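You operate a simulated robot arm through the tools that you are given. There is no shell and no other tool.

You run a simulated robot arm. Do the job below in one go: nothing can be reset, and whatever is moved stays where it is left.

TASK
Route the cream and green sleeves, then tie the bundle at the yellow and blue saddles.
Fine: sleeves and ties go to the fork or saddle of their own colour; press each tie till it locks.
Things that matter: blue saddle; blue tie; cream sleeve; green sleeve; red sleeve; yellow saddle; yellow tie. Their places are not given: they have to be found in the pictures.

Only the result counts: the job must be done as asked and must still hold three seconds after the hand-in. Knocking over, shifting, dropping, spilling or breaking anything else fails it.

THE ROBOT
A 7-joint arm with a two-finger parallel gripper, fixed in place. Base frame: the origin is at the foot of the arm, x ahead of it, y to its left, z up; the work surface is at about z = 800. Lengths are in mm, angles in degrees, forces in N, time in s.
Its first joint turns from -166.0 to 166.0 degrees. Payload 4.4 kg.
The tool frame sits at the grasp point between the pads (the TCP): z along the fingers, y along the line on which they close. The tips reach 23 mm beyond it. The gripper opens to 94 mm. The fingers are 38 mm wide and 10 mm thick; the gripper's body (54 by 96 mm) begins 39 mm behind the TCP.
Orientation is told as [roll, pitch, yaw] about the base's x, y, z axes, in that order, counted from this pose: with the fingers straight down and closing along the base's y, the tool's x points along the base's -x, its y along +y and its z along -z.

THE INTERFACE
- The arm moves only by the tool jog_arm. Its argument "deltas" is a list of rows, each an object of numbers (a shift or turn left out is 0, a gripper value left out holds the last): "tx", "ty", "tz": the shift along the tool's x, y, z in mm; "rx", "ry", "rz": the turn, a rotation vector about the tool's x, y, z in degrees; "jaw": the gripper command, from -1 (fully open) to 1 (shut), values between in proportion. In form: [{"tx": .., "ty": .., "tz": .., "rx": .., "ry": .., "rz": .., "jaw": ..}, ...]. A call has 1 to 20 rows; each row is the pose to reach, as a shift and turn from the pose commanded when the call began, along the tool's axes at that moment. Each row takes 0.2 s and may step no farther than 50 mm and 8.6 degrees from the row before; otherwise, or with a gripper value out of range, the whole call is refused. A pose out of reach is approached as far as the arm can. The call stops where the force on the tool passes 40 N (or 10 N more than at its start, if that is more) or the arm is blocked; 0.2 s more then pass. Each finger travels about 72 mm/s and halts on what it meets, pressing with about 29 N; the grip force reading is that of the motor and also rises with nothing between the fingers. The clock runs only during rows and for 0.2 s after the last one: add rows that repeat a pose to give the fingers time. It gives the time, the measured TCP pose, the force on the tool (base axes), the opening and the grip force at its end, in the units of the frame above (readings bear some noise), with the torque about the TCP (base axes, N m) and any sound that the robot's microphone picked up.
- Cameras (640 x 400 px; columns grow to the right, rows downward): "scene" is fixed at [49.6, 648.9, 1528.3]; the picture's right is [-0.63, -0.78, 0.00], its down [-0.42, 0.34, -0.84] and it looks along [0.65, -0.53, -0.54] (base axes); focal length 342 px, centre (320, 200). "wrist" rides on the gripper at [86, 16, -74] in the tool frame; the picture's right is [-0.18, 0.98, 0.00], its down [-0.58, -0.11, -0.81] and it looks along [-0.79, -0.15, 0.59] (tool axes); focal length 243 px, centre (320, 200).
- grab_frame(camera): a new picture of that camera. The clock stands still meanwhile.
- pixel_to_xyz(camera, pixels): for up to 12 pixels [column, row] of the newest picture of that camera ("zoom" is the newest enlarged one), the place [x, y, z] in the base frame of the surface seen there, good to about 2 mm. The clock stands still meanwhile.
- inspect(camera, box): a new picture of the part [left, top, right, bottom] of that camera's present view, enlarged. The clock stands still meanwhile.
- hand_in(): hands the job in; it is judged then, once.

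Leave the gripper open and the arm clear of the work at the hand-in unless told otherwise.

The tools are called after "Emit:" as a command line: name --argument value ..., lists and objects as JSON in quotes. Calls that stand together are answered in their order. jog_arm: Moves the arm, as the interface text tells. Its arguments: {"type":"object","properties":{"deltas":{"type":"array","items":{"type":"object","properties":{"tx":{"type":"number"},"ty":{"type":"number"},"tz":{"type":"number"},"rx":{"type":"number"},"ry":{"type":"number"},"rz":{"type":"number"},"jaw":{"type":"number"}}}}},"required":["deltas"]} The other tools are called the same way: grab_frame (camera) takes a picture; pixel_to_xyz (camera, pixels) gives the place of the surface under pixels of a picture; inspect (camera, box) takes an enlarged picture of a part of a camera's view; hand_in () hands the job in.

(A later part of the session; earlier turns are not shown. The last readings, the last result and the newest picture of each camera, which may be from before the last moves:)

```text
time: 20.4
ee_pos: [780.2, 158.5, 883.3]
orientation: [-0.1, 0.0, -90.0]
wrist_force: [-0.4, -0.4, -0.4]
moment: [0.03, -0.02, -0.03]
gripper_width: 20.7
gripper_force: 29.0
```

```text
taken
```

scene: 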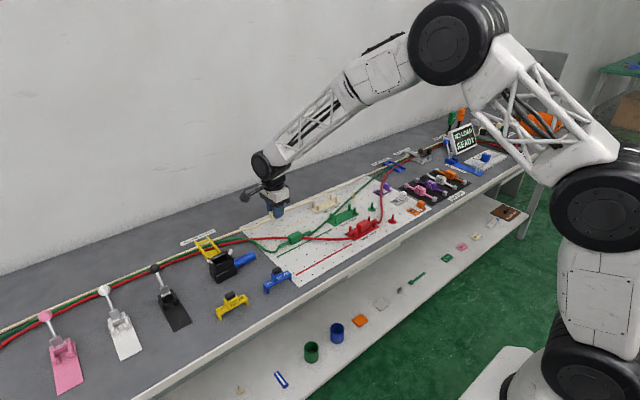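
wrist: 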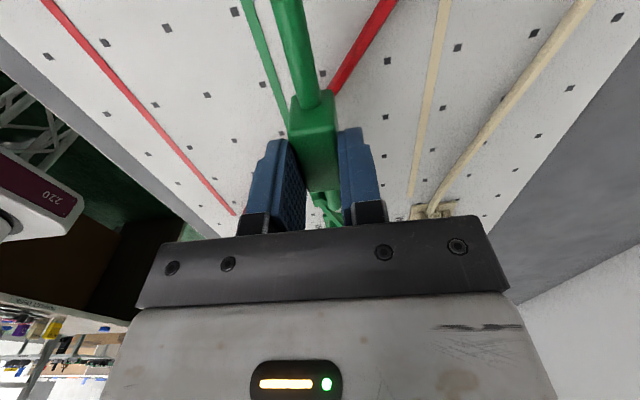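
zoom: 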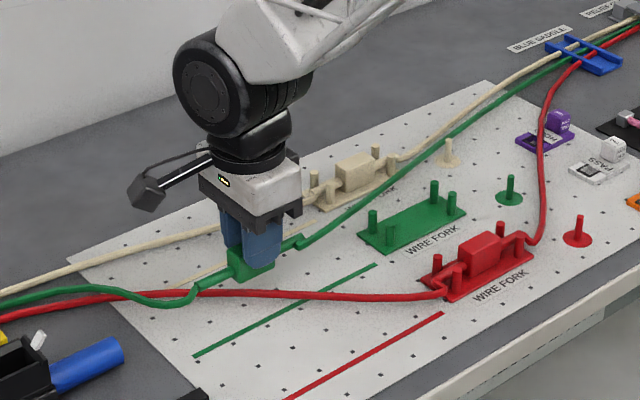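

Red is unaffected. I raise another 60 mm so the wire clears the cream peg, then carry −y about 210 mm to above the green fork.

Emit:
jog_arm --deltas '[{"tz": -30}, {"tz": -60}, {"tx": -30, "ty": 0, "tz": -60}, {"tx": -60, "ty": -1, "tz": -60}, {"tx": -90, "ty": -1, "tz": -60}, {"tx": -120, "ty": -1, "tz": -60}, {"tx": -150, "ty": -2, "tz": -60}, {"tx": -180, "ty": -2, "tz": -60}, {"tx": -210, "ty": -2, "tz": -60}, {"tx": -210, "ty": -2, "tz": -60}]'

Emit:
inspect --camera "scene" --box '[220, 150, 430, 270]'

Emit:
grab_frame --camera "wrist"

```text
time: 22.6
ee_pos: [778.6, -50.6, 944.0]
orientation: [0.0, 0.1, -90.0]
wrist_force: [0.6, -0.5, -0.8]
moment: [0.01, 0.01, -0.01]
gripper_width: 20.8
gripper_force: 29.0
```

```text
3.05 times, centred on (325, 210) of scene
```

zoom: 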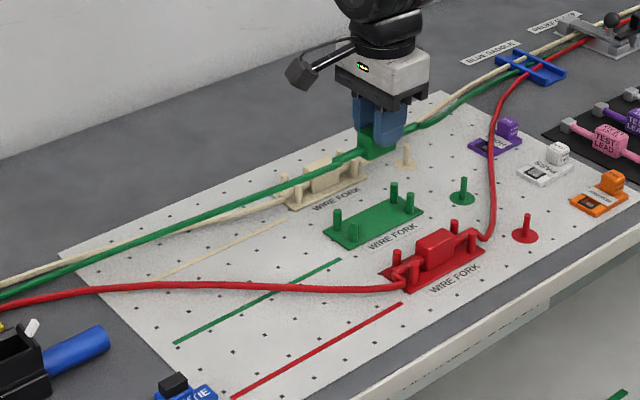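

```text
taken
```

wrist: 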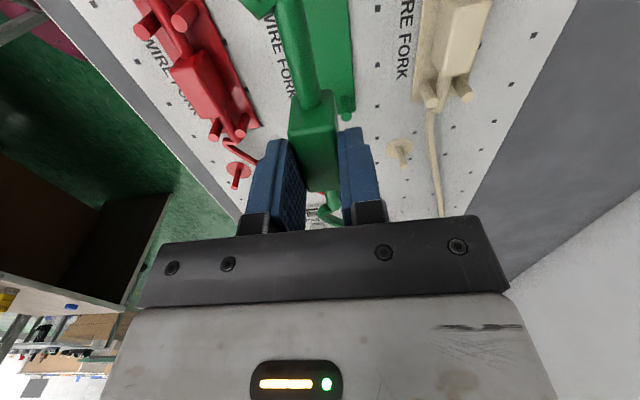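

Over the green fork at height. I check the stub line, then lower to z≈870 first.

Emit:
pixel_to_xyz --camera "wrist" --pixels '[[292, 20], [301, 60], [308, 95]]'

Emit:
jog_arm --deltas '[{"tz": 20}, {"tz": 40}, {"tz": 56}, {"tz": 56}]'

Emit:
inspect --camera "scene" --box '[310, 175, 390, 235]'

Emit:
inspect --camera "wrist" --box '[220, 0, 420, 230]'

```text
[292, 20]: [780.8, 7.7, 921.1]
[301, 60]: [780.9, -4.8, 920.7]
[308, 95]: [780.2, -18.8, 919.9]
```

```text
time: 23.6
ee_pos: [777.9, -51.2, 887.3]
orientation: [0.0, 0.0, -90.0]
wrist_force: [0.4, 0.1, -0.3]
moment: [-0.01, 0.0, 0.02]
gripper_width: 21.0
gripper_force: 28.9
```

```text
6.67 times, centred on (350, 205) of scene
```

zoom: 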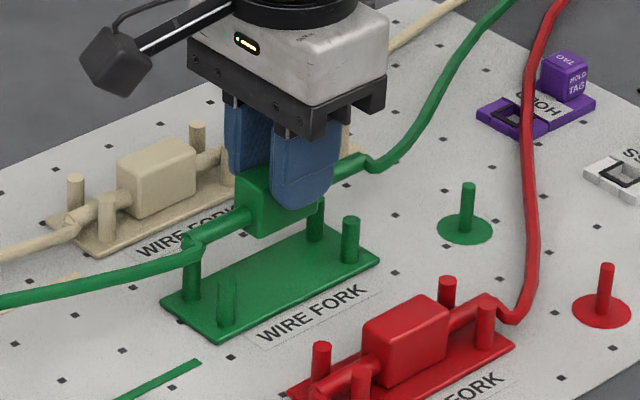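

```text
1.74 times, centred on (320, 115) of wrist
```

zoom: 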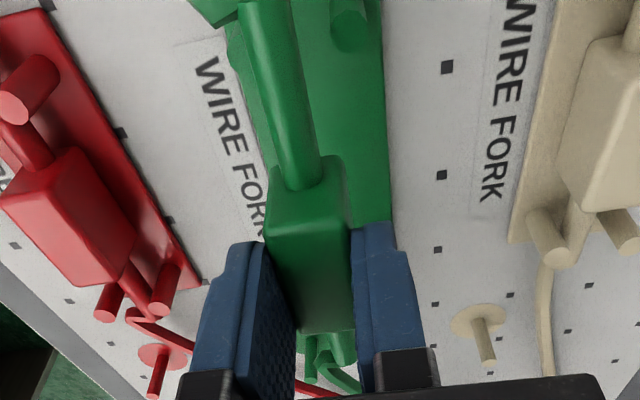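

Alignment looks right; shifting 1 mm in −x, I lower about 41 mm slowly to seat (expected TCP z≈847).

Emit:
jog_arm --deltas '[{"ty": -1, "tz": 10}, {"ty": -1, "tz": 20}, {"ty": -1, "tz": 28}, {"ty": -1, "tz": 34}, {"ty": -1, "tz": 37}, {"ty": -1, "tz": 39}, {"ty": -1, "tz": 40}, {"ty": -1, "tz": 41}]'

Emit:
inspect --camera "scene" --box '[310, 175, 390, 235]'

```text
time: 25.4
ee_pos: [778.2, -50.3, 846.5]
orientation: [0.2, 0.0, -89.9]
wrist_force: [-4.6, -0.1, 13.9]
moment: [0.05, 0.15, 0.0]
gripper_width: 20.7
gripper_force: 28.7
```

```text
6.67 times, centred on (350, 205) of scene
```

zoom: 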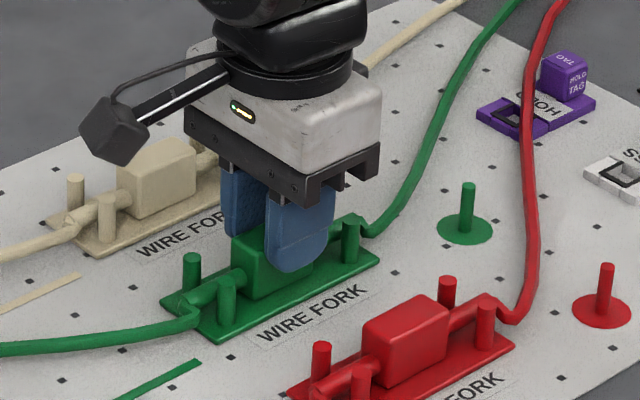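

Seated with 14 N reaction. I ease up 1 mm, open to 47 mm, and lift out.

Emit:
jog_arm --deltas '[{"tz": -0.5, "ty": 0.5, "jaw": 1}, {"tz": -0.5, "ty": 0.5, "jaw": 0}, {"tz": -0.5, "ty": 0.5, "jaw": 0}, {"tz": -0.5, "ty": 0.5, "jaw": 0}, {"tz": -20, "ty": 0.5, "jaw": 0}, {"tz": -50, "ty": 0.5, "jaw": 0}, {"tz": -85, "ty": 0.5, "jaw": 0}, {"tz": -120, "ty": 0.5, "jaw": 0}]'

Emit:
inspect --camera "scene" --box '[310, 175, 390, 235]'

Emit:
inspect --camera "scene" --box '[200, 140, 440, 290]'

```text
time: 27.2
ee_pos: [778.9, -52.3, 967.0]
orientation: [0.0, -0.1, -90.0]
wrist_force: [0.4, -0.8, -1.2]
moment: [0.0, 0.03, 0.01]
gripper_width: 47.1
gripper_force: 0.1
```

```text
6.67 times, centred on (350, 205) of scene
```

zoom: 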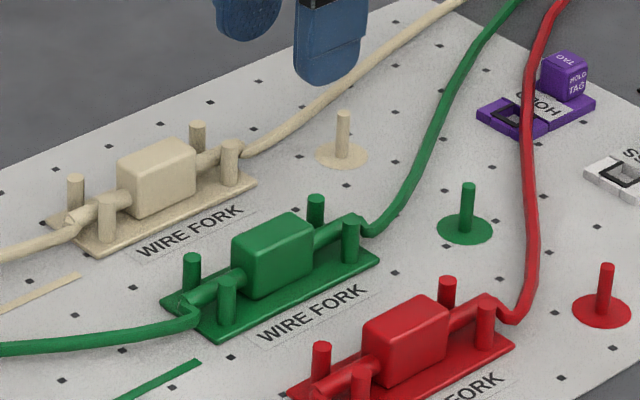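

```text
2.67 times, centred on (320, 215) of scene
```

zoom: 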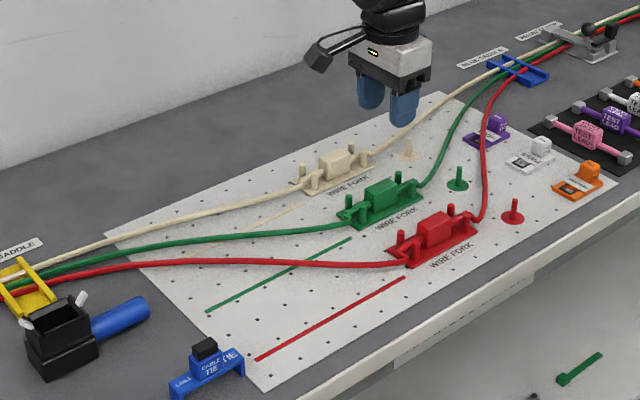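

All three wires are now routed without crossings. I check the seating heights of the sleeves against red.

Emit:
inspect --camera "scene" --box '[310, 175, 390, 235]'

Emit:
pixel_to_xyz --camera "zoom" --pixels '[[155, 160], [270, 234], [408, 318], [120, 200], [205, 165], [212, 285], [325, 235], [340, 365], [470, 320], [130, 165], [245, 240], [380, 325]]'

Emit:
inspect --camera "scene" --box '[180, 225, 270, 285]'

Emit:
inspect --camera "scene" --box '[375, 145, 435, 185]'

```text
6.67 times, centred on (350, 205) of scene
```

zoom: 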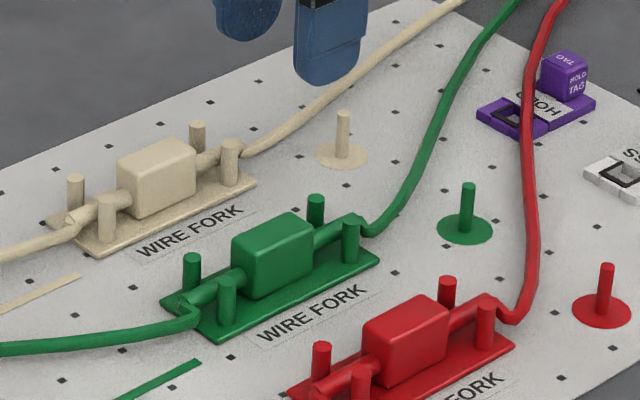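

```text
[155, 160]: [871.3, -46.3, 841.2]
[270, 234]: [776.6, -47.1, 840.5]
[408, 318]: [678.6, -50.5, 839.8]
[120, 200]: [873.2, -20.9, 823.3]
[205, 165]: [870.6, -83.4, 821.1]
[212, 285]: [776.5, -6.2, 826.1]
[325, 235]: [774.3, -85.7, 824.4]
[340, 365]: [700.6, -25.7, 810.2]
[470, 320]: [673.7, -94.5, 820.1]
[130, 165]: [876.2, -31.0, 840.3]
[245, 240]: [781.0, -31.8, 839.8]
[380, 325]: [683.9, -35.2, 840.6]
```

```text
6.67 times, centred on (225, 255) of scene
```

zoom: 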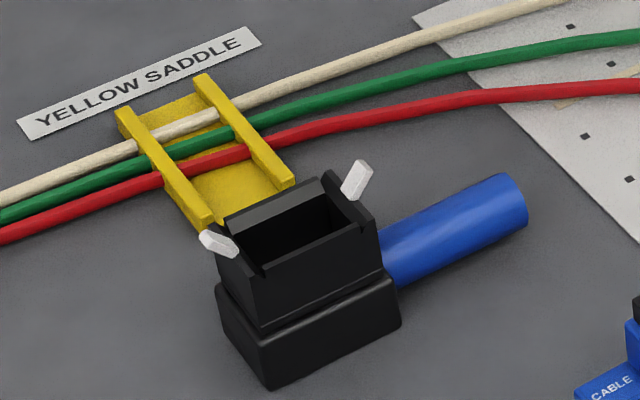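

```text
10.00 times, centred on (405, 165) of scene
```

zoom: 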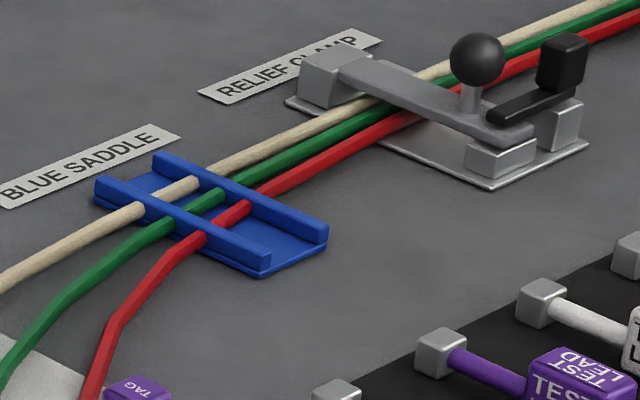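

All sleeves sit at the same height (z≈840). Now the ties. The saddles are at radius ~1005 and ~1048 mm, so I first test reach by moving over the yellow saddle (922, 399) at z≈940 with nothing in the hand.

Emit:
jog_arm --deltas '[{"tx": 41, "ty": 13, "tz": 2.5}, {"tx": 82, "ty": 26, "tz": 5}, {"tx": 123, "ty": 39, "tz": 7.5}, {"tx": 164, "ty": 52, "tz": 10}, {"tx": 205, "ty": 65, "tz": 12.5}, {"tx": 246, "ty": 78, "tz": 15}, {"tx": 287, "ty": 91, "tz": 17.5}, {"tx": 328, "ty": 104, "tz": 20}, {"tx": 369, "ty": 117, "tz": 22.5}, {"tx": 410, "ty": 130, "tz": 25}, {"tx": 451, "ty": 143, "tz": 27}, {"tx": 451, "ty": 143, "tz": 27}, {"tx": 451, "ty": 143, "tz": 27}]'

Emit:
grab_frame --camera "wrist"

Emit:
grab_frame --camera "scene"

```text
time: 30.0
ee_pos: [922.4, 404.0, 939.0]
orientation: [0.0, 0.0, -90.0]
wrist_force: [-0.1, -0.4, 0.0]
moment: [-0.01, 0.02, 0.01]
gripper_width: 46.9
gripper_force: 0.1
```

```text
taken
```

wrist: 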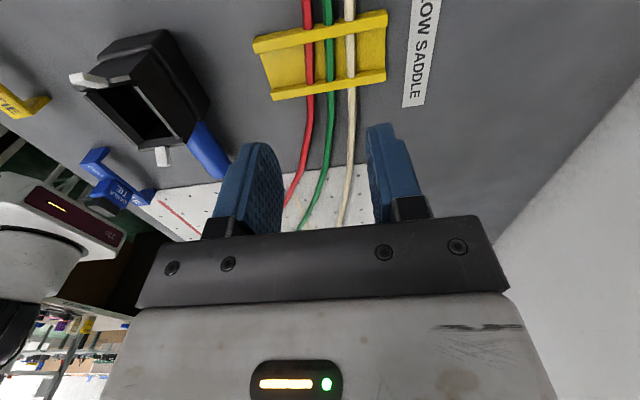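

```text
taken
```

scene: 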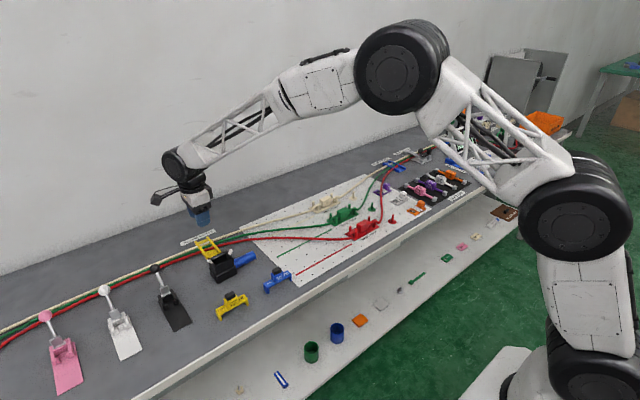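

Reach is fine with the tool straight down. I zoom on the saddle from here for details and measure it.

Emit:
inspect --camera "wrist" --box '[230, 0, 430, 125]'

Emit:
pixel_to_xyz --camera "zoom" --pixels '[[85, 135], [490, 40], [150, 305], [490, 240], [100, 210], [440, 150], [255, 180], [320, 170], [385, 150], [180, 160], [250, 250], [300, 80]]'

```text
3.20 times, centred on (330, 62) of wrist
```

zoom: 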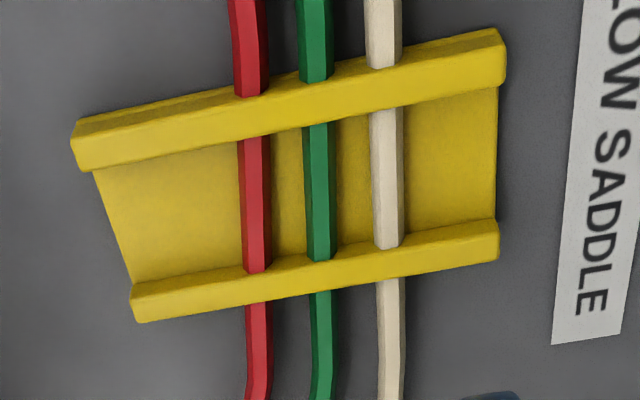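

```text
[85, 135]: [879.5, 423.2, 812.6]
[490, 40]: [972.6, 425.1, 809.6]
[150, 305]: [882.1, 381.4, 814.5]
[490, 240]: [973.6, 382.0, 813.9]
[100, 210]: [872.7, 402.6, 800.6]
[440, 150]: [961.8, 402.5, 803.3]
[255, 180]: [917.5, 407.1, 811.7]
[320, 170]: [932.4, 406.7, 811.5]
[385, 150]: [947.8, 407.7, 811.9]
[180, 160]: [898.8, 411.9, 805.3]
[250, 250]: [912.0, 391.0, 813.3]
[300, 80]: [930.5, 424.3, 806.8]
```

Saddle centre averages about (925, 400); wires at x≈915, 930, 946; rail gap ~31 mm in y for the 20 mm wide tie. Now I move above the yellow tie near (654, 449) at z≈940.

Emit:
jog_arm --deltas '[{"tx": 7, "ty": -38}, {"tx": 14, "ty": -77}, {"tx": 21, "ty": -115}, {"tx": 28, "ty": -153}, {"tx": 35, "ty": -191}, {"tx": 42, "ty": -230}, {"tx": 48, "ty": -268}, {"tx": 48, "ty": -268}, {"tx": 48, "ty": -268}]'

Emit:
grab_frame --camera "wrist"

Emit:
inspect --camera "wrist" --box '[220, 0, 440, 140]'

```text
time: 32.0
ee_pos: [654.2, 450.6, 938.8]
orientation: [0.0, -0.1, -90.0]
wrist_force: [0.8, -0.6, 0.2]
moment: [0.0, -0.02, 0.04]
gripper_width: 47.2
gripper_force: 0.0
```

```text
taken
```

wrist: 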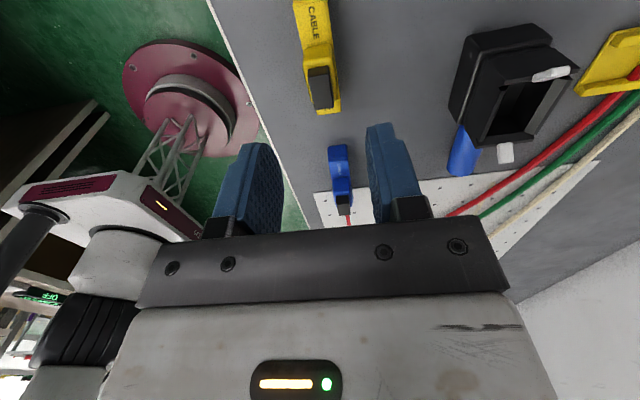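

```text
2.86 times, centred on (330, 70) of wrist
```

zoom: 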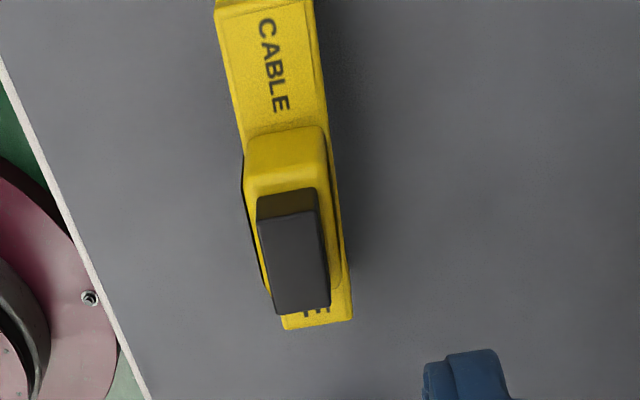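

I query the tie's bar, block and knob in this zoom.

Emit:
pixel_to_xyz --camera "zoom" --pixels '[[264, 225], [312, 218], [278, 310], [325, 303], [250, 165], [318, 150], [250, 130], [320, 100], [240, 100], [308, 30], [345, 310], [287, 322]]'

```text
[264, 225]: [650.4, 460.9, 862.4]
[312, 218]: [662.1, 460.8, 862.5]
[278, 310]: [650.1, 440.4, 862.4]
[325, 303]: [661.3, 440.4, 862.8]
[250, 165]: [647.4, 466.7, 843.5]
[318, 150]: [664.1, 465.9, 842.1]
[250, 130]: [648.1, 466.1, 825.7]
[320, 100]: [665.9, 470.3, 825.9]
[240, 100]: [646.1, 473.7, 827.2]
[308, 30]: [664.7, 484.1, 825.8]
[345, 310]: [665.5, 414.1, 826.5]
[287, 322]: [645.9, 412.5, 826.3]
```

Tie block is ~17 mm wide (bar 20.5 mm), centred about (654.5, 450). I descend to TCP z≈853 (tips just above the bar top at ~828) with +1.5 mm in y, then grip the block.

Emit:
jog_arm --deltas '[{"tx": 1.5, "tz": 30}, {"tx": 1.5, "tz": 60}, {"tx": 1.5, "tz": 78}, {"tx": 1.5, "tz": 86.5}, {"tx": 1.5, "tz": 86.5}]'

Emit:
inspect --camera "wrist" --box '[200, 40, 440, 230]'

Emit:
inspect --camera "scene" --box '[190, 260, 280, 330]'

```text
time: 33.2
ee_pos: [653.9, 450.4, 851.4]
orientation: [0.1, 0.0, -90.0]
wrist_force: [-0.3, -1.4, -0.7]
moment: [-0.01, 0.01, -0.03]
gripper_width: 46.8
gripper_force: 0.0
```

```text
2.11 times, centred on (320, 135) of wrist
```

zoom: 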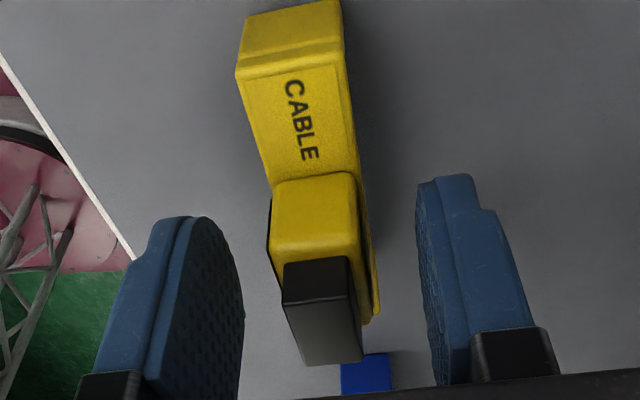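

```text
5.71 times, centred on (235, 295) of scene
```

zoom: 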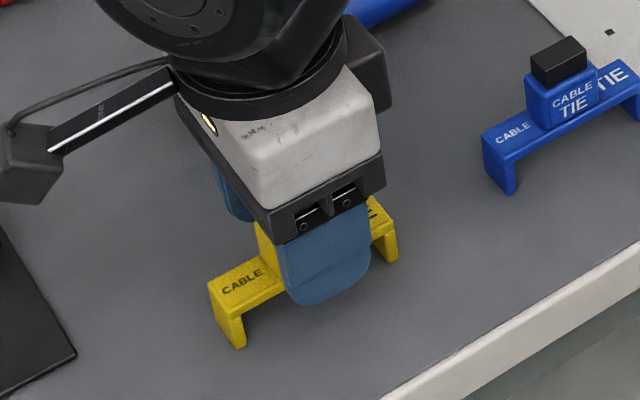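

Fingers straddle the block. I close.

Emit:
jog_arm --deltas '[{"jaw": 1}, {"jaw": 1}, {"jaw": 1}, {"jaw": 1}, {"jaw": 1}]'

Emit:
inspect --camera "wrist" --box '[200, 40, 440, 230]'

```text
time: 34.4
ee_pos: [653.8, 449.5, 852.5]
orientation: [-0.1, 0.0, -90.0]
wrist_force: [-0.7, 1.1, 0.0]
moment: [-0.03, -0.01, 0.01]
gripper_width: 19.0
gripper_force: 28.8
```

```text
2.11 times, centred on (320, 135) of wrist
```

zoom: 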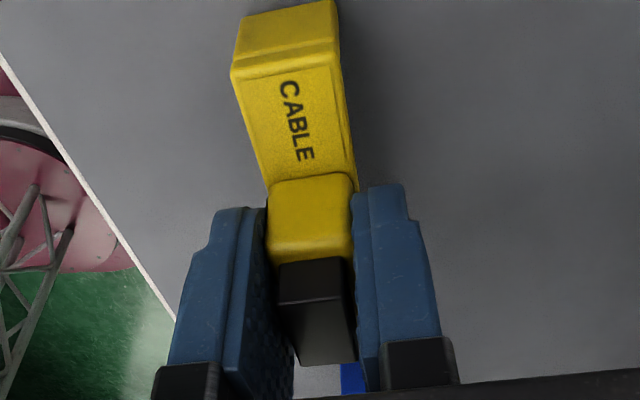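

The yellow tie is gripped (19 mm). I lift it 130 mm straight up.

Emit:
jog_arm --deltas '[{"tz": -10}, {"tz": -40}, {"tz": -75}, {"tz": -105}, {"tz": -130}, {"tz": -130}]'

Emit:
grab_frame --camera "wrist"

```text
time: 35.8
ee_pos: [653.4, 449.4, 984.1]
orientation: [0.0, 0.1, -90.0]
wrist_force: [0.2, 0.4, 0.0]
moment: [0.01, 0.03, 0.01]
gripper_width: 19.0
gripper_force: 28.6
```

```text
taken
```

wrist: 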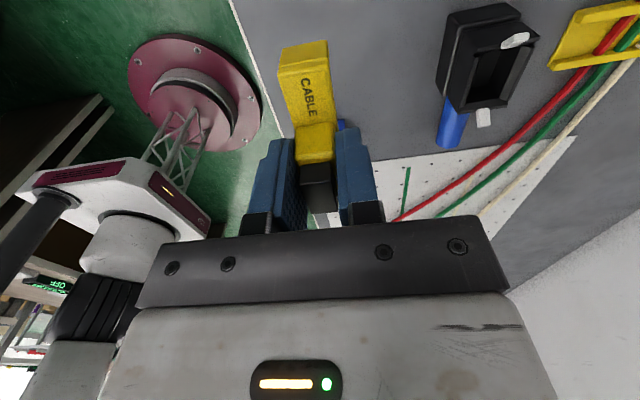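

Held firmly. Now I carry it to over the yellow saddle (924, 399.5) at z≈983, turning to yaw 0 so the tie's long axis runs along x.

Emit:
jog_arm --deltas '[{"tx": -4.2, "ty": 22.5, "rz": -7.5}, {"tx": -8.4, "ty": 45, "rz": -15}, {"tx": -12.6, "ty": 67.4, "rz": -22.5}, {"tx": -16.8, "ty": 89.8, "rz": -30}, {"tx": -21, "ty": 112.3, "rz": -37.5}, {"tx": -25.2, "ty": 134.7, "rz": -45}, {"tx": -29.4, "ty": 157.2, "rz": -52.5}, {"tx": -33.6, "ty": 179.7, "rz": -60}, {"tx": -37.8, "ty": 202.1, "rz": -67.5}, {"tx": -42, "ty": 224.6, "rz": -75}, {"tx": -46.2, "ty": 247, "rz": -82.5}, {"tx": -50.5, "ty": 269.5, "rz": -90}, {"tx": -50.5, "ty": 269.5, "rz": -90}]'

Emit:
grab_frame --camera "wrist"

Emit:
inspect --camera "scene" --box '[150, 180, 280, 290]'

```text
time: 38.6
ee_pos: [924.5, 400.5, 982.4]
orientation: [0.0, 0.0, 0.1]
wrist_force: [0.5, -0.2, -1.1]
moment: [0.04, 0.0, 0.03]
gripper_width: 19.0
gripper_force: 29.3
```

```text
taken
```

wrist: 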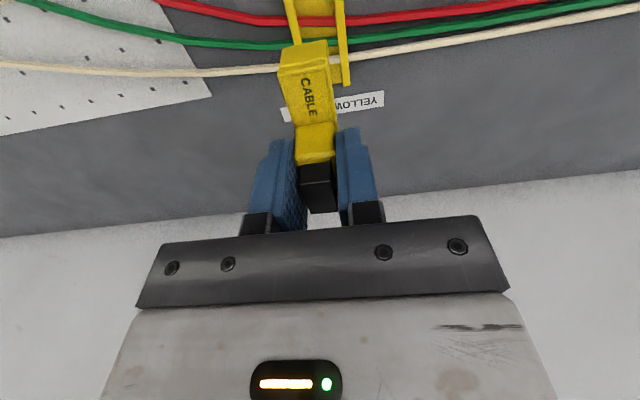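

```text
3.64 times, centred on (215, 235) of scene
```

zoom: 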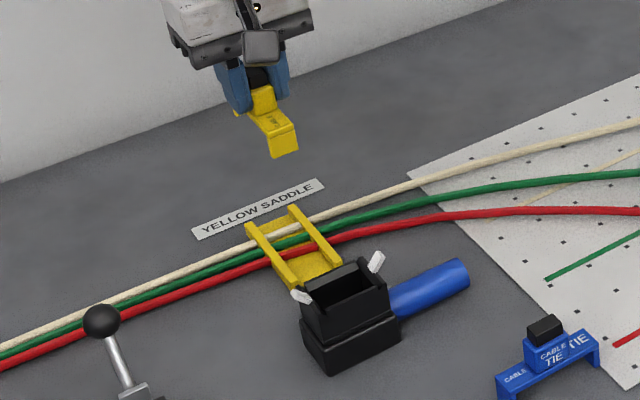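

Tie now lies along x above the saddle. I lower to TCP z≈890 (tie legs' bottom at ≈837) and check alignment.

Emit:
jog_arm --deltas '[{"tz": 40}, {"tz": 75}, {"tz": 92}, {"tz": 92}]'

Emit:
grab_frame --camera "wrist"

Emit:
inspect --camera "wrist" --box '[230, 0, 430, 160]'

Emit:
inspect --camera "scene" --box '[170, 210, 260, 275]'

```text
time: 39.6
ee_pos: [924.3, 402.1, 890.0]
orientation: [-0.1, 0.0, 0.0]
wrist_force: [0.0, -0.6, 0.5]
moment: [-0.03, 0.0, -0.01]
gripper_width: 18.9
gripper_force: 29.1
```

```text
taken
```

wrist: 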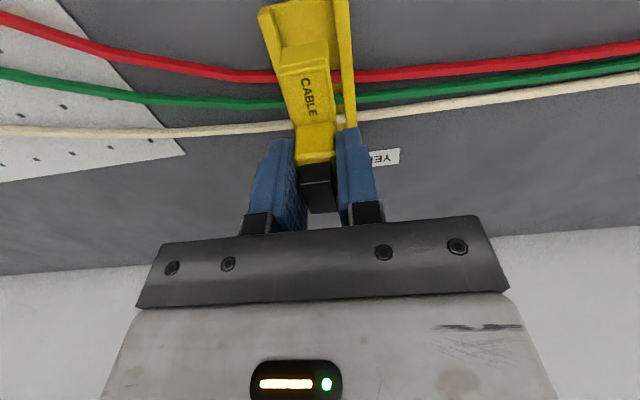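

```text
2.50 times, centred on (330, 80) of wrist
```

zoom: 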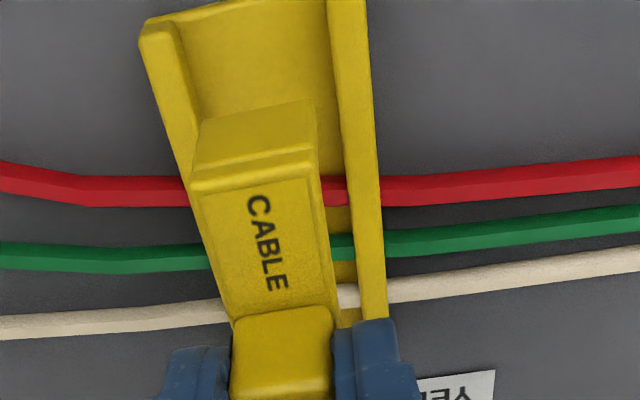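

```text
6.15 times, centred on (215, 242) of scene
```

zoom: 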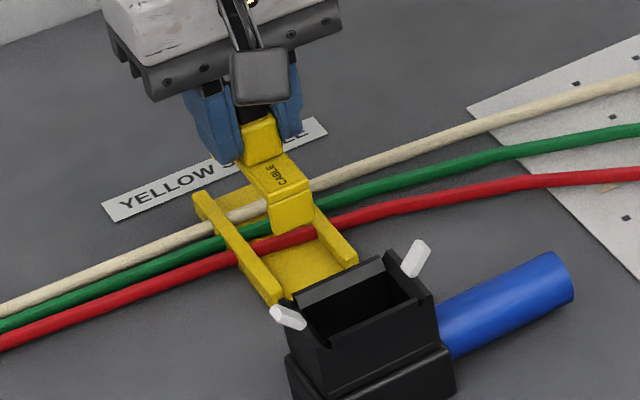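

I query rail tops and tie end edges in the wrist view to verify y and x alignment.

Emit:
pixel_to_xyz --camera "wrist" --pixels '[[266, 24], [342, 20], [348, 70], [284, 78], [326, 70], [290, 85], [332, 112], [298, 122], [262, 12], [305, 46], [320, 15], [310, 70]]'

```text
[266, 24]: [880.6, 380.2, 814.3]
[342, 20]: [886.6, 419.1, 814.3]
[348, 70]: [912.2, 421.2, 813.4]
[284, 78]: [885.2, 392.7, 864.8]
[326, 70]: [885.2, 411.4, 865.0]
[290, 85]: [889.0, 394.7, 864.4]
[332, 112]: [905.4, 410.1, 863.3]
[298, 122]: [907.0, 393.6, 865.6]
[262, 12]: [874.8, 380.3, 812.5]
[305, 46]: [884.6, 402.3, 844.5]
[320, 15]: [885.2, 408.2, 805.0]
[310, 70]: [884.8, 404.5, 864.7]
```

Rails' mid y ≈400.2, tie ≈402, so I shift −1.5 mm in y; x is centred. I lower toward contact (expected TCP z≈859) in small steps.

Emit:
jog_arm --deltas '[{"ty": -1.5, "tz": 8}, {"ty": -1.5, "tz": 16}, {"ty": -1.5, "tz": 22}, {"ty": -1.5, "tz": 26}, {"ty": -1.5, "tz": 28}, {"ty": -1.5, "tz": 30}, {"ty": -1.5, "tz": 31}, {"ty": -1.5, "tz": 32}]'

Emit:
inspect --camera "wrist" --box '[230, 0, 430, 160]'

Emit:
inspect --camera "scene" --box '[170, 210, 260, 275]'

```text
time: 41.4
ee_pos: [922.6, 398.9, 859.2]
orientation: [0.0, 0.0, 0.0]
wrist_force: [1.1, 0.1, 0.5]
moment: [0.02, 0.01, 0.01]
gripper_width: 18.8
gripper_force: 28.7
```

```text
2.50 times, centred on (330, 80) of wrist
```

zoom: 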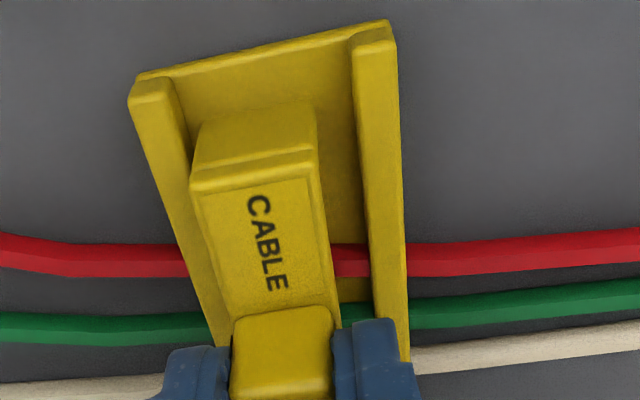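

```text
6.15 times, centred on (215, 242) of scene
```

zoom: 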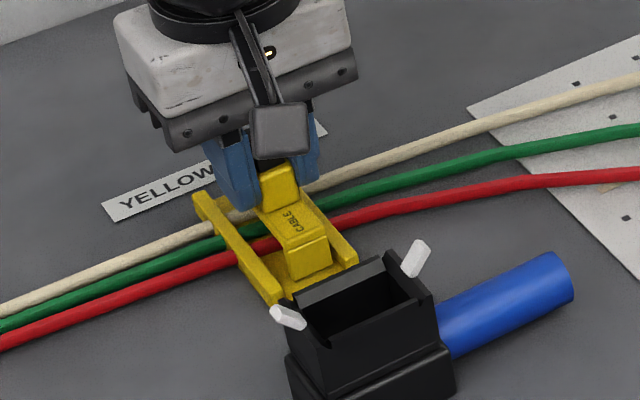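

No contact yet. I keep pressing down in 1 mm steps watching force and sound.

Emit:
jog_arm --deltas '[{"tz": 1}, {"tz": 2}, {"tz": 3}, {"tz": 4}, {"tz": 4}]'

```text
time: 42.6
ee_pos: [923.1, 397.9, 856.8]
orientation: [0.0, -0.1, 0.0]
wrist_force: [-0.5, -0.8, 17.7]
moment: [-0.01, 0.33, 0.02]
gripper_width: 19.0
gripper_force: 28.7
```

Contact: 17.7 N. I continue pressing in 1 mm steps.

Emit:
jog_arm --deltas '[{"tz": 1}, {"tz": 2}, {"tz": 3}, {"tz": 4}, {"tz": 5}, {"tz": 6}]'

Emit:
inspect --camera "wrist" --box '[230, 0, 430, 160]'

Emit:
inspect --camera "scene" --box '[170, 210, 260, 275]'

```text
time: 43.8
ee_pos: [924.2, 398.4, 853.1]
orientation: [0.1, -0.2, 0.0]
wrist_force: [0.9, 0.2, 5.0]
moment: [-0.02, 0.09, -0.01]
gripper_width: 18.8
gripper_force: 29.2
stopped in row 5: the force on the tool passed its limit at 41 N (the readings are from after the stop); the commanded pose is now the measured one
```

```text
2.50 times, centred on (330, 80) of wrist
```

zoom: 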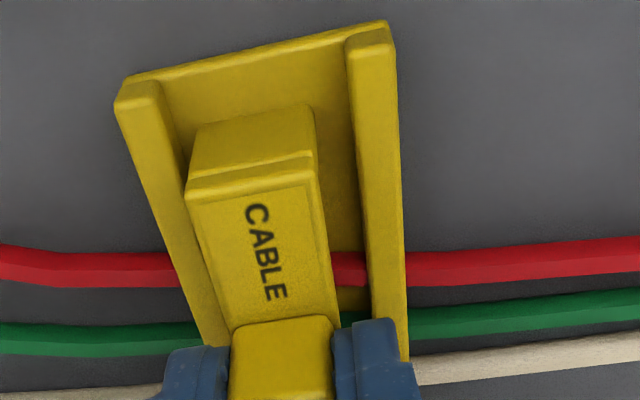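

```text
6.15 times, centred on (215, 242) of scene
```

zoom: 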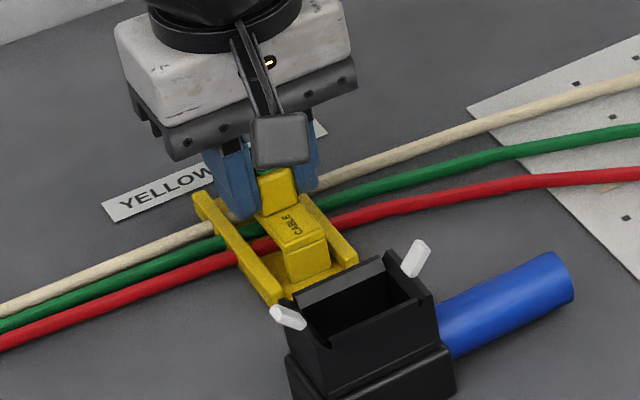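

Force hit 41 N without any reported sound; the grip seems to have slipped ~3 mm. I measure the tie's heights now.

Emit:
pixel_to_xyz --camera "zoom" --pixels '[[285, 215], [300, 230], [275, 235], [305, 265], [290, 180], [270, 195], [235, 235], [340, 245], [310, 285], [280, 265], [208, 200], [270, 290]]'

Emit:
inspect --camera "scene" --box '[195, 225, 240, 260]'

```text
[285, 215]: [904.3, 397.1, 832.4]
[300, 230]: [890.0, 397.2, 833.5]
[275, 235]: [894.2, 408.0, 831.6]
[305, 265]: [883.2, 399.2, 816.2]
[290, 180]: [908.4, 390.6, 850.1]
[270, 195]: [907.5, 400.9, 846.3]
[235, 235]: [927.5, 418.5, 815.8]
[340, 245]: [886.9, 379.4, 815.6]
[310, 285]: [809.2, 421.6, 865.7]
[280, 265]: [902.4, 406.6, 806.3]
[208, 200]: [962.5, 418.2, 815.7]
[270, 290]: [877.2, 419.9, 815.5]
```

```text
11.43 times, centred on (218, 242) of scene
```

zoom: 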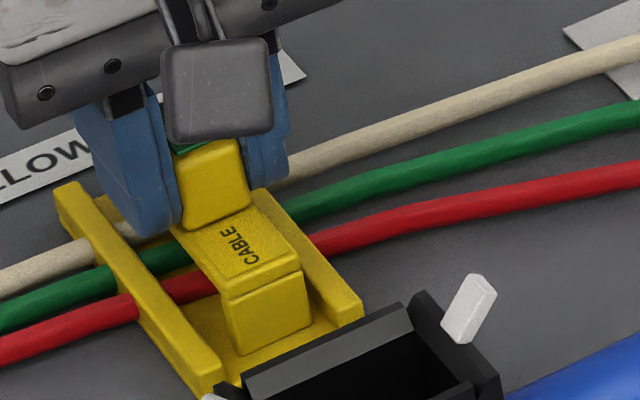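

I notice a green patch on top of the block around (190,148) in the zoom – perhaps the knob indicates locked. I look through the wrist camera.

Emit:
grab_frame --camera "wrist"

Emit:
inspect --camera "wrist" --box '[250, 100, 400, 240]'

```text
taken
```

wrist: 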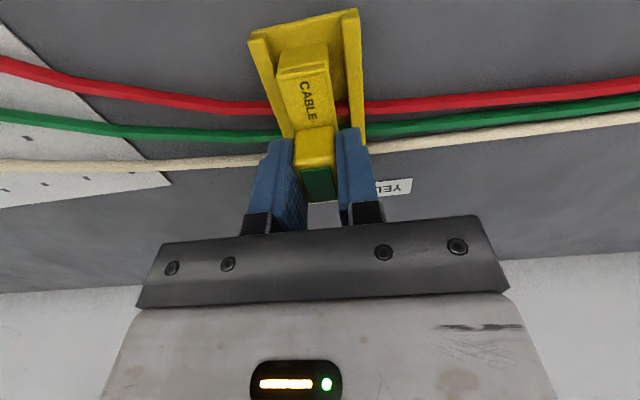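

```text
2.86 times, centred on (325, 170) of wrist
```

zoom: 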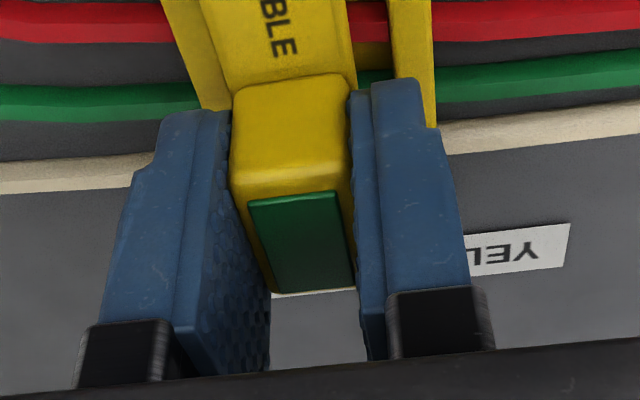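

The knob has sunk and turned green: the yellow tie is locked. I open the fingers and lift straight up.

Emit:
jog_arm --deltas '[{"jaw": 0.3}, {"jaw": 0}, {"jaw": 0}, {"jaw": 0}, {"tz": -20, "jaw": 0}, {"tz": -55, "jaw": 0}, {"tz": -95, "jaw": 0}, {"tz": -130, "jaw": 0}]'

Emit:
grab_frame --camera "wrist"

Emit:
inspect --camera "scene" --box '[170, 210, 260, 275]'

```text
time: 45.6
ee_pos: [924.3, 399.7, 980.7]
orientation: [-0.1, -0.1, -0.1]
wrist_force: [-0.2, -0.1, 0.1]
moment: [0.01, -0.03, 0.02]
gripper_width: 46.9
gripper_force: 0.2
```

```text
taken
```

wrist: 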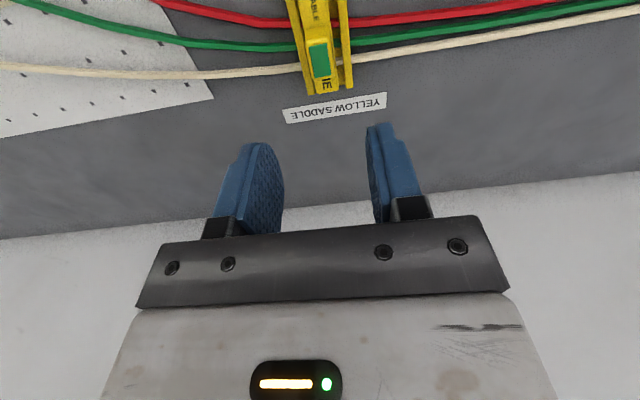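

```text
6.15 times, centred on (215, 242) of scene
```

zoom: 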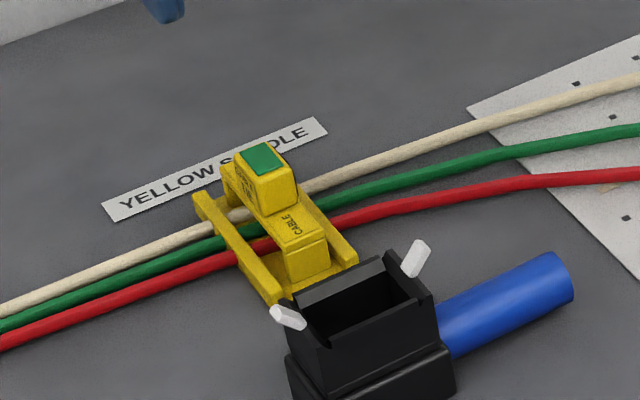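

Yellow tie is locked (green marker visible). Next, the blue tie near (654, 310): I move above it at z≈940 turning back to yaw −90.

Emit:
jog_arm --deltas '[{"tx": 22.5, "ty": -7.4, "tz": 0, "rz": 7.5}, {"tx": 45, "ty": -14.8, "tz": 0, "rz": 15}, {"tx": 67.4, "ty": -22.3, "tz": 0, "rz": 22.5}, {"tx": 89.8, "ty": -29.7, "tz": 0, "rz": 30}, {"tx": 112.3, "ty": -37.1, "tz": 0, "rz": 37.5}, {"tx": 134.7, "ty": -44.5, "tz": 0, "rz": 45}, {"tx": 157.2, "ty": -51.9, "tz": 5, "rz": 52.5}, {"tx": 179.7, "ty": -59.3, "tz": 10, "rz": 60}, {"tx": 202.1, "ty": -66.8, "tz": 18, "rz": 67.5}, {"tx": 224.6, "ty": -74.2, "tz": 26, "rz": 75}, {"tx": 247, "ty": -81.6, "tz": 34, "rz": 82.5}, {"tx": 269.5, "ty": -89, "tz": 43, "rz": 90}, {"tx": 269.5, "ty": -89, "tz": 43, "rz": 90}, {"tx": 269.5, "ty": -89, "tz": 43, "rz": 90}]'

Emit:
grab_frame --camera "wrist"

Emit:
inspect --camera "wrist" --box '[220, 0, 440, 140]'

```text
time: 48.6
ee_pos: [654.1, 309.0, 937.9]
orientation: [0.2, 0.2, -89.9]
wrist_force: [0.6, 0.9, -0.2]
moment: [0.03, -0.03, -0.01]
gripper_width: 47.0
gripper_force: 0.2
```

```text
taken
```

wrist: 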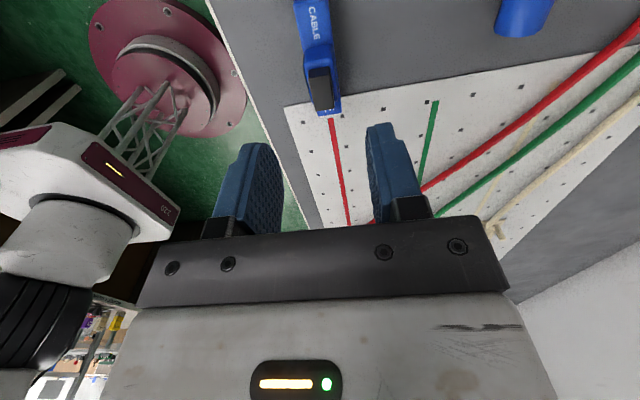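

```text
2.86 times, centred on (330, 70) of wrist
```

zoom: 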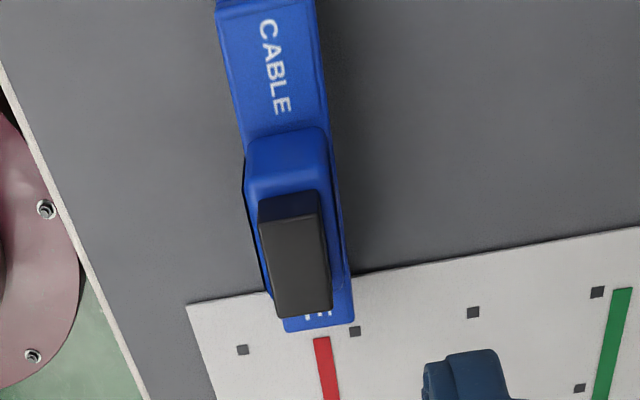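

Nearly identical view to the yellow tie's. I verify with a query.

Emit:
pixel_to_xyz --camera "zoom" --pixels '[[266, 228], [314, 222], [280, 312], [327, 306], [250, 165], [318, 150], [240, 100], [310, 60], [347, 312], [290, 325]]'

```text
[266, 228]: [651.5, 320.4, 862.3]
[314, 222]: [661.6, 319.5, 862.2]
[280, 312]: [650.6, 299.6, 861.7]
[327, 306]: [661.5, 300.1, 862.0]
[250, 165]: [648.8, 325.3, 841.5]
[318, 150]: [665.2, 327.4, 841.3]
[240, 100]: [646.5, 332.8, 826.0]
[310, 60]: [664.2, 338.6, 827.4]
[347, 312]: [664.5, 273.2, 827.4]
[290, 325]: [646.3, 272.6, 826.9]
```

Blue knob centre (655, 310). I descend to TCP z≈853.

Emit:
jog_arm --deltas '[{"tx": 0.5, "ty": 0.5, "tz": 30}, {"tx": 0.5, "ty": 0.5, "tz": 60}, {"tx": 0.5, "ty": 0.5, "tz": 78}, {"tx": 0.5, "ty": 0.5, "tz": 86.5}, {"tx": 0.5, "ty": 0.5, "tz": 86.5}]'

Emit:
inspect --camera "wrist" --box '[200, 40, 440, 230]'

Emit:
inspect --camera "scene" --box '[230, 230, 320, 300]'

```text
time: 49.8
ee_pos: [655.2, 311.1, 852.8]
orientation: [0.2, 0.1, -90.0]
wrist_force: [-0.1, -0.8, 0.1]
moment: [0.0, 0.0, -0.01]
gripper_width: 46.9
gripper_force: 0.1
```

```text
2.11 times, centred on (320, 135) of wrist
```

zoom: 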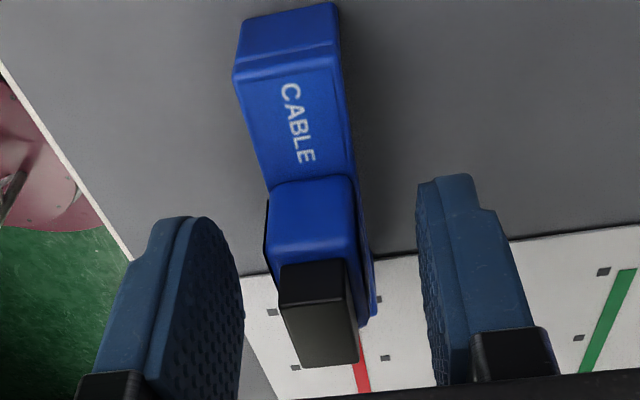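

```text
5.71 times, centred on (275, 265) of scene
```

zoom: 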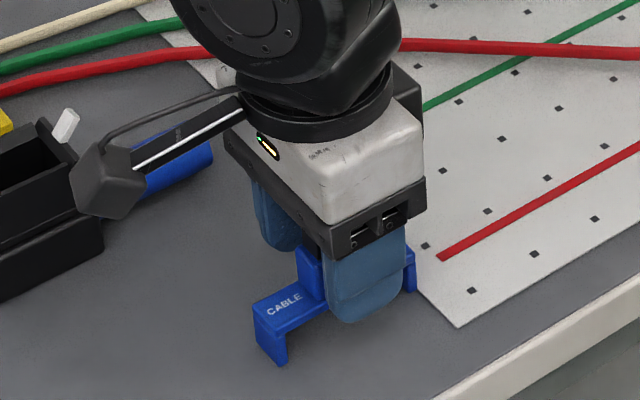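

Well aligned (I nudge −0.8 mm in x). Close on the block.

Emit:
jog_arm --deltas '[{"ty": -0.8}, {"ty": -0.8, "jaw": 1}, {"ty": -0.8, "jaw": 1}, {"ty": -0.8, "jaw": 1}, {"ty": -0.8, "jaw": 1}, {"ty": -0.8, "jaw": 1}]'

```text
time: 51.2
ee_pos: [653.1, 311.3, 851.8]
orientation: [0.2, 0.0, -90.0]
wrist_force: [0.2, 0.3, 0.1]
moment: [0.0, -0.01, -0.01]
gripper_width: 18.8
gripper_force: 29.2
```

Gripped (18.8 mm). Lift 130 mm.

Emit:
jog_arm --deltas '[{"tz": -10}, {"tz": -40}, {"tz": -75}, {"tz": -105}, {"tz": -130}, {"tz": -130}]'

Emit:
grab_frame --camera "wrist"

```text
time: 52.6
ee_pos: [653.7, 309.0, 982.2]
orientation: [0.2, 0.1, -90.0]
wrist_force: [-0.2, 0.3, 0.5]
moment: [0.01, 0.01, -0.02]
gripper_width: 19.1
gripper_force: 28.9
```

```text
taken
```

wrist: 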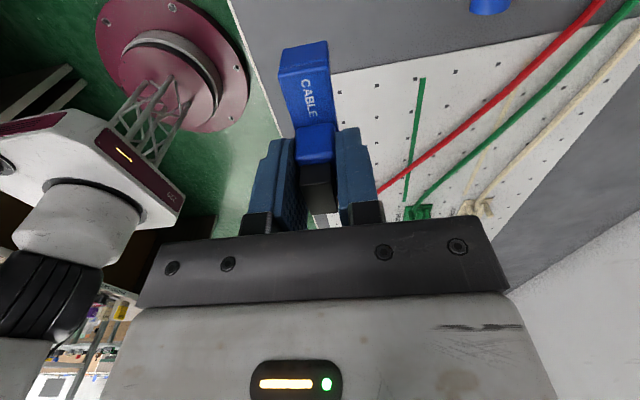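

The blue tie is held. I carry it to above the blue saddle (923.5, −499) at z≈983, turning to yaw 0 along the way.

Emit:
jog_arm --deltas '[{"tx": -40.5, "ty": 13.5, "rz": -4.5}, {"tx": -81, "ty": 26.9, "rz": -9}, {"tx": -121.4, "ty": 40.4, "rz": -13.5}, {"tx": -161.8, "ty": 53.8, "rz": -18}, {"tx": -202.3, "ty": 67.3, "rz": -22.5}, {"tx": -242.7, "ty": 80.8, "rz": -27}, {"tx": -283.2, "ty": 94.3, "rz": -31.5}, {"tx": -323.6, "ty": 107.7, "rz": -36}, {"tx": -364.1, "ty": 121.2, "rz": -40.5}, {"tx": -404.5, "ty": 134.6, "rz": -45}, {"tx": -445, "ty": 148.1, "rz": -49.5}, {"tx": -485.4, "ty": 161.6, "rz": -54}, {"tx": -525.9, "ty": 175, "rz": -58.5}, {"tx": -566.3, "ty": 188.5, "rz": -63}, {"tx": -606.8, "ty": 202, "rz": -67.5}, {"tx": -647.2, "ty": 215.4, "rz": -72}, {"tx": -687.7, "ty": 228.9, "rz": -76.5}, {"tx": -728.1, "ty": 242.3, "rz": -81}, {"tx": -768.6, "ty": 255.8, "rz": -85.5}, {"tx": -809, "ty": 269.3, "rz": -90}]'

Emit:
grab_frame --camera "scene"

Emit:
grab_frame --camera "wrist"

```text
time: 56.8
ee_pos: [924.2, -499.6, 986.2]
orientation: [0.0, -0.2, 0.1]
wrist_force: [-0.3, 0.2, 0.1]
moment: [-0.03, 0.06, -0.02]
gripper_width: 19.1
gripper_force: 29.0
```

```text
taken
```

scene: 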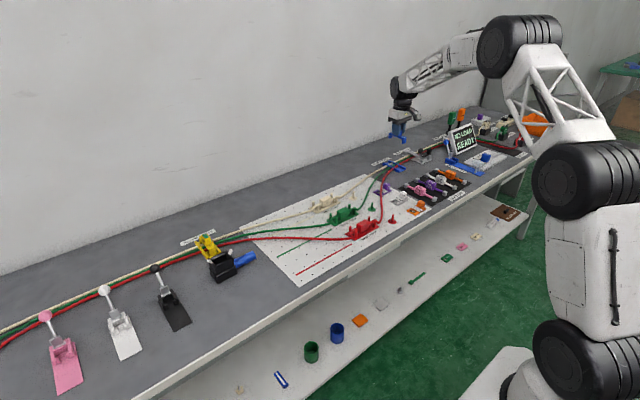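

```text
taken
```

wrist: 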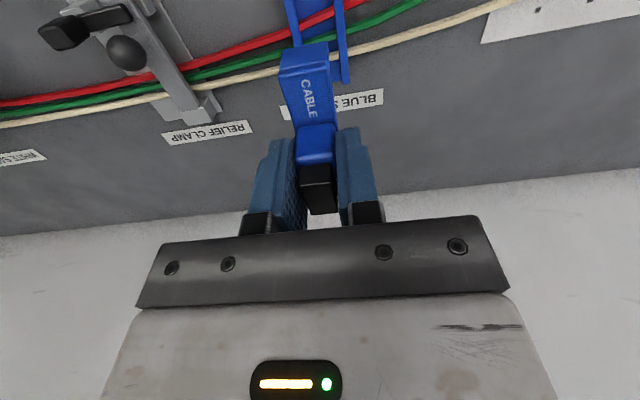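

Over the blue saddle. I lower to TCP z≈890 and check alignment.

Emit:
jog_arm --deltas '[{"tz": 40}, {"tz": 75}, {"tz": 92}, {"tz": 92}]'

Emit:
grab_frame --camera "wrist"

Emit:
inspect --camera "scene" --box '[375, 130, 435, 185]'

Emit:
inspect --camera "wrist" --box '[230, 0, 430, 160]'

```text
time: 57.8
ee_pos: [923.6, -497.9, 889.9]
orientation: [0.1, -0.3, -0.1]
wrist_force: [-0.1, -0.8, 1.1]
moment: [0.01, -0.04, 0.0]
gripper_width: 18.9
gripper_force: 29.1
```

```text
taken
```

wrist: 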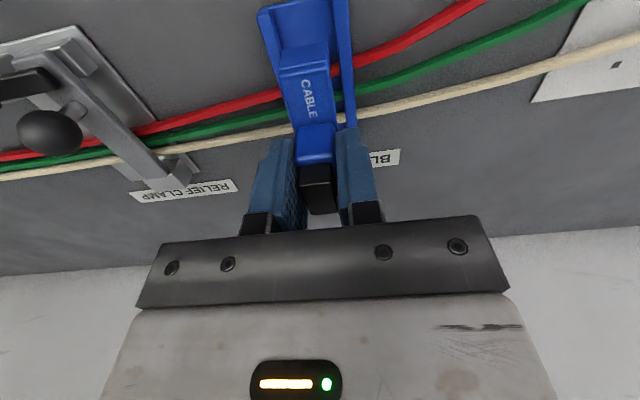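

```text
7.27 times, centred on (405, 158) of scene
```

zoom: 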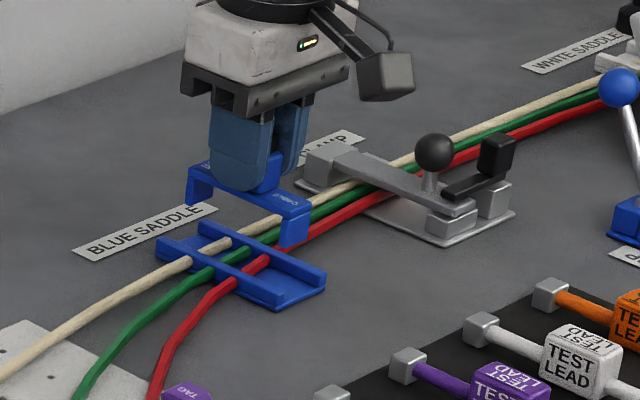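

```text
2.50 times, centred on (330, 80) of wrist
```

zoom: 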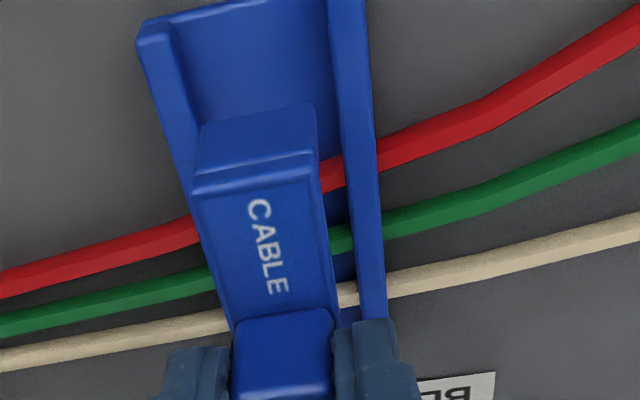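

Emit:
pixel_to_xyz --camera "wrist" --pixels '[[266, 24], [342, 20], [347, 70], [284, 78], [326, 70], [290, 85], [332, 112], [298, 122], [262, 12], [305, 46], [320, 15], [310, 70]]'

```text
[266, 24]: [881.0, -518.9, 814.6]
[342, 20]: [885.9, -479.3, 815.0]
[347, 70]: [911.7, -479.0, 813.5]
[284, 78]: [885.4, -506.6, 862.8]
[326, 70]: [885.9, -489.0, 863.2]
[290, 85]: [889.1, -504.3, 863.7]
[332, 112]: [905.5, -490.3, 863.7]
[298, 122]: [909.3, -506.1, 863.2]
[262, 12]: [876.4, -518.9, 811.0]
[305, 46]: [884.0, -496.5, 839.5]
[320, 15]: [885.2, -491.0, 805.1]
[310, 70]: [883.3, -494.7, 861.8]
```

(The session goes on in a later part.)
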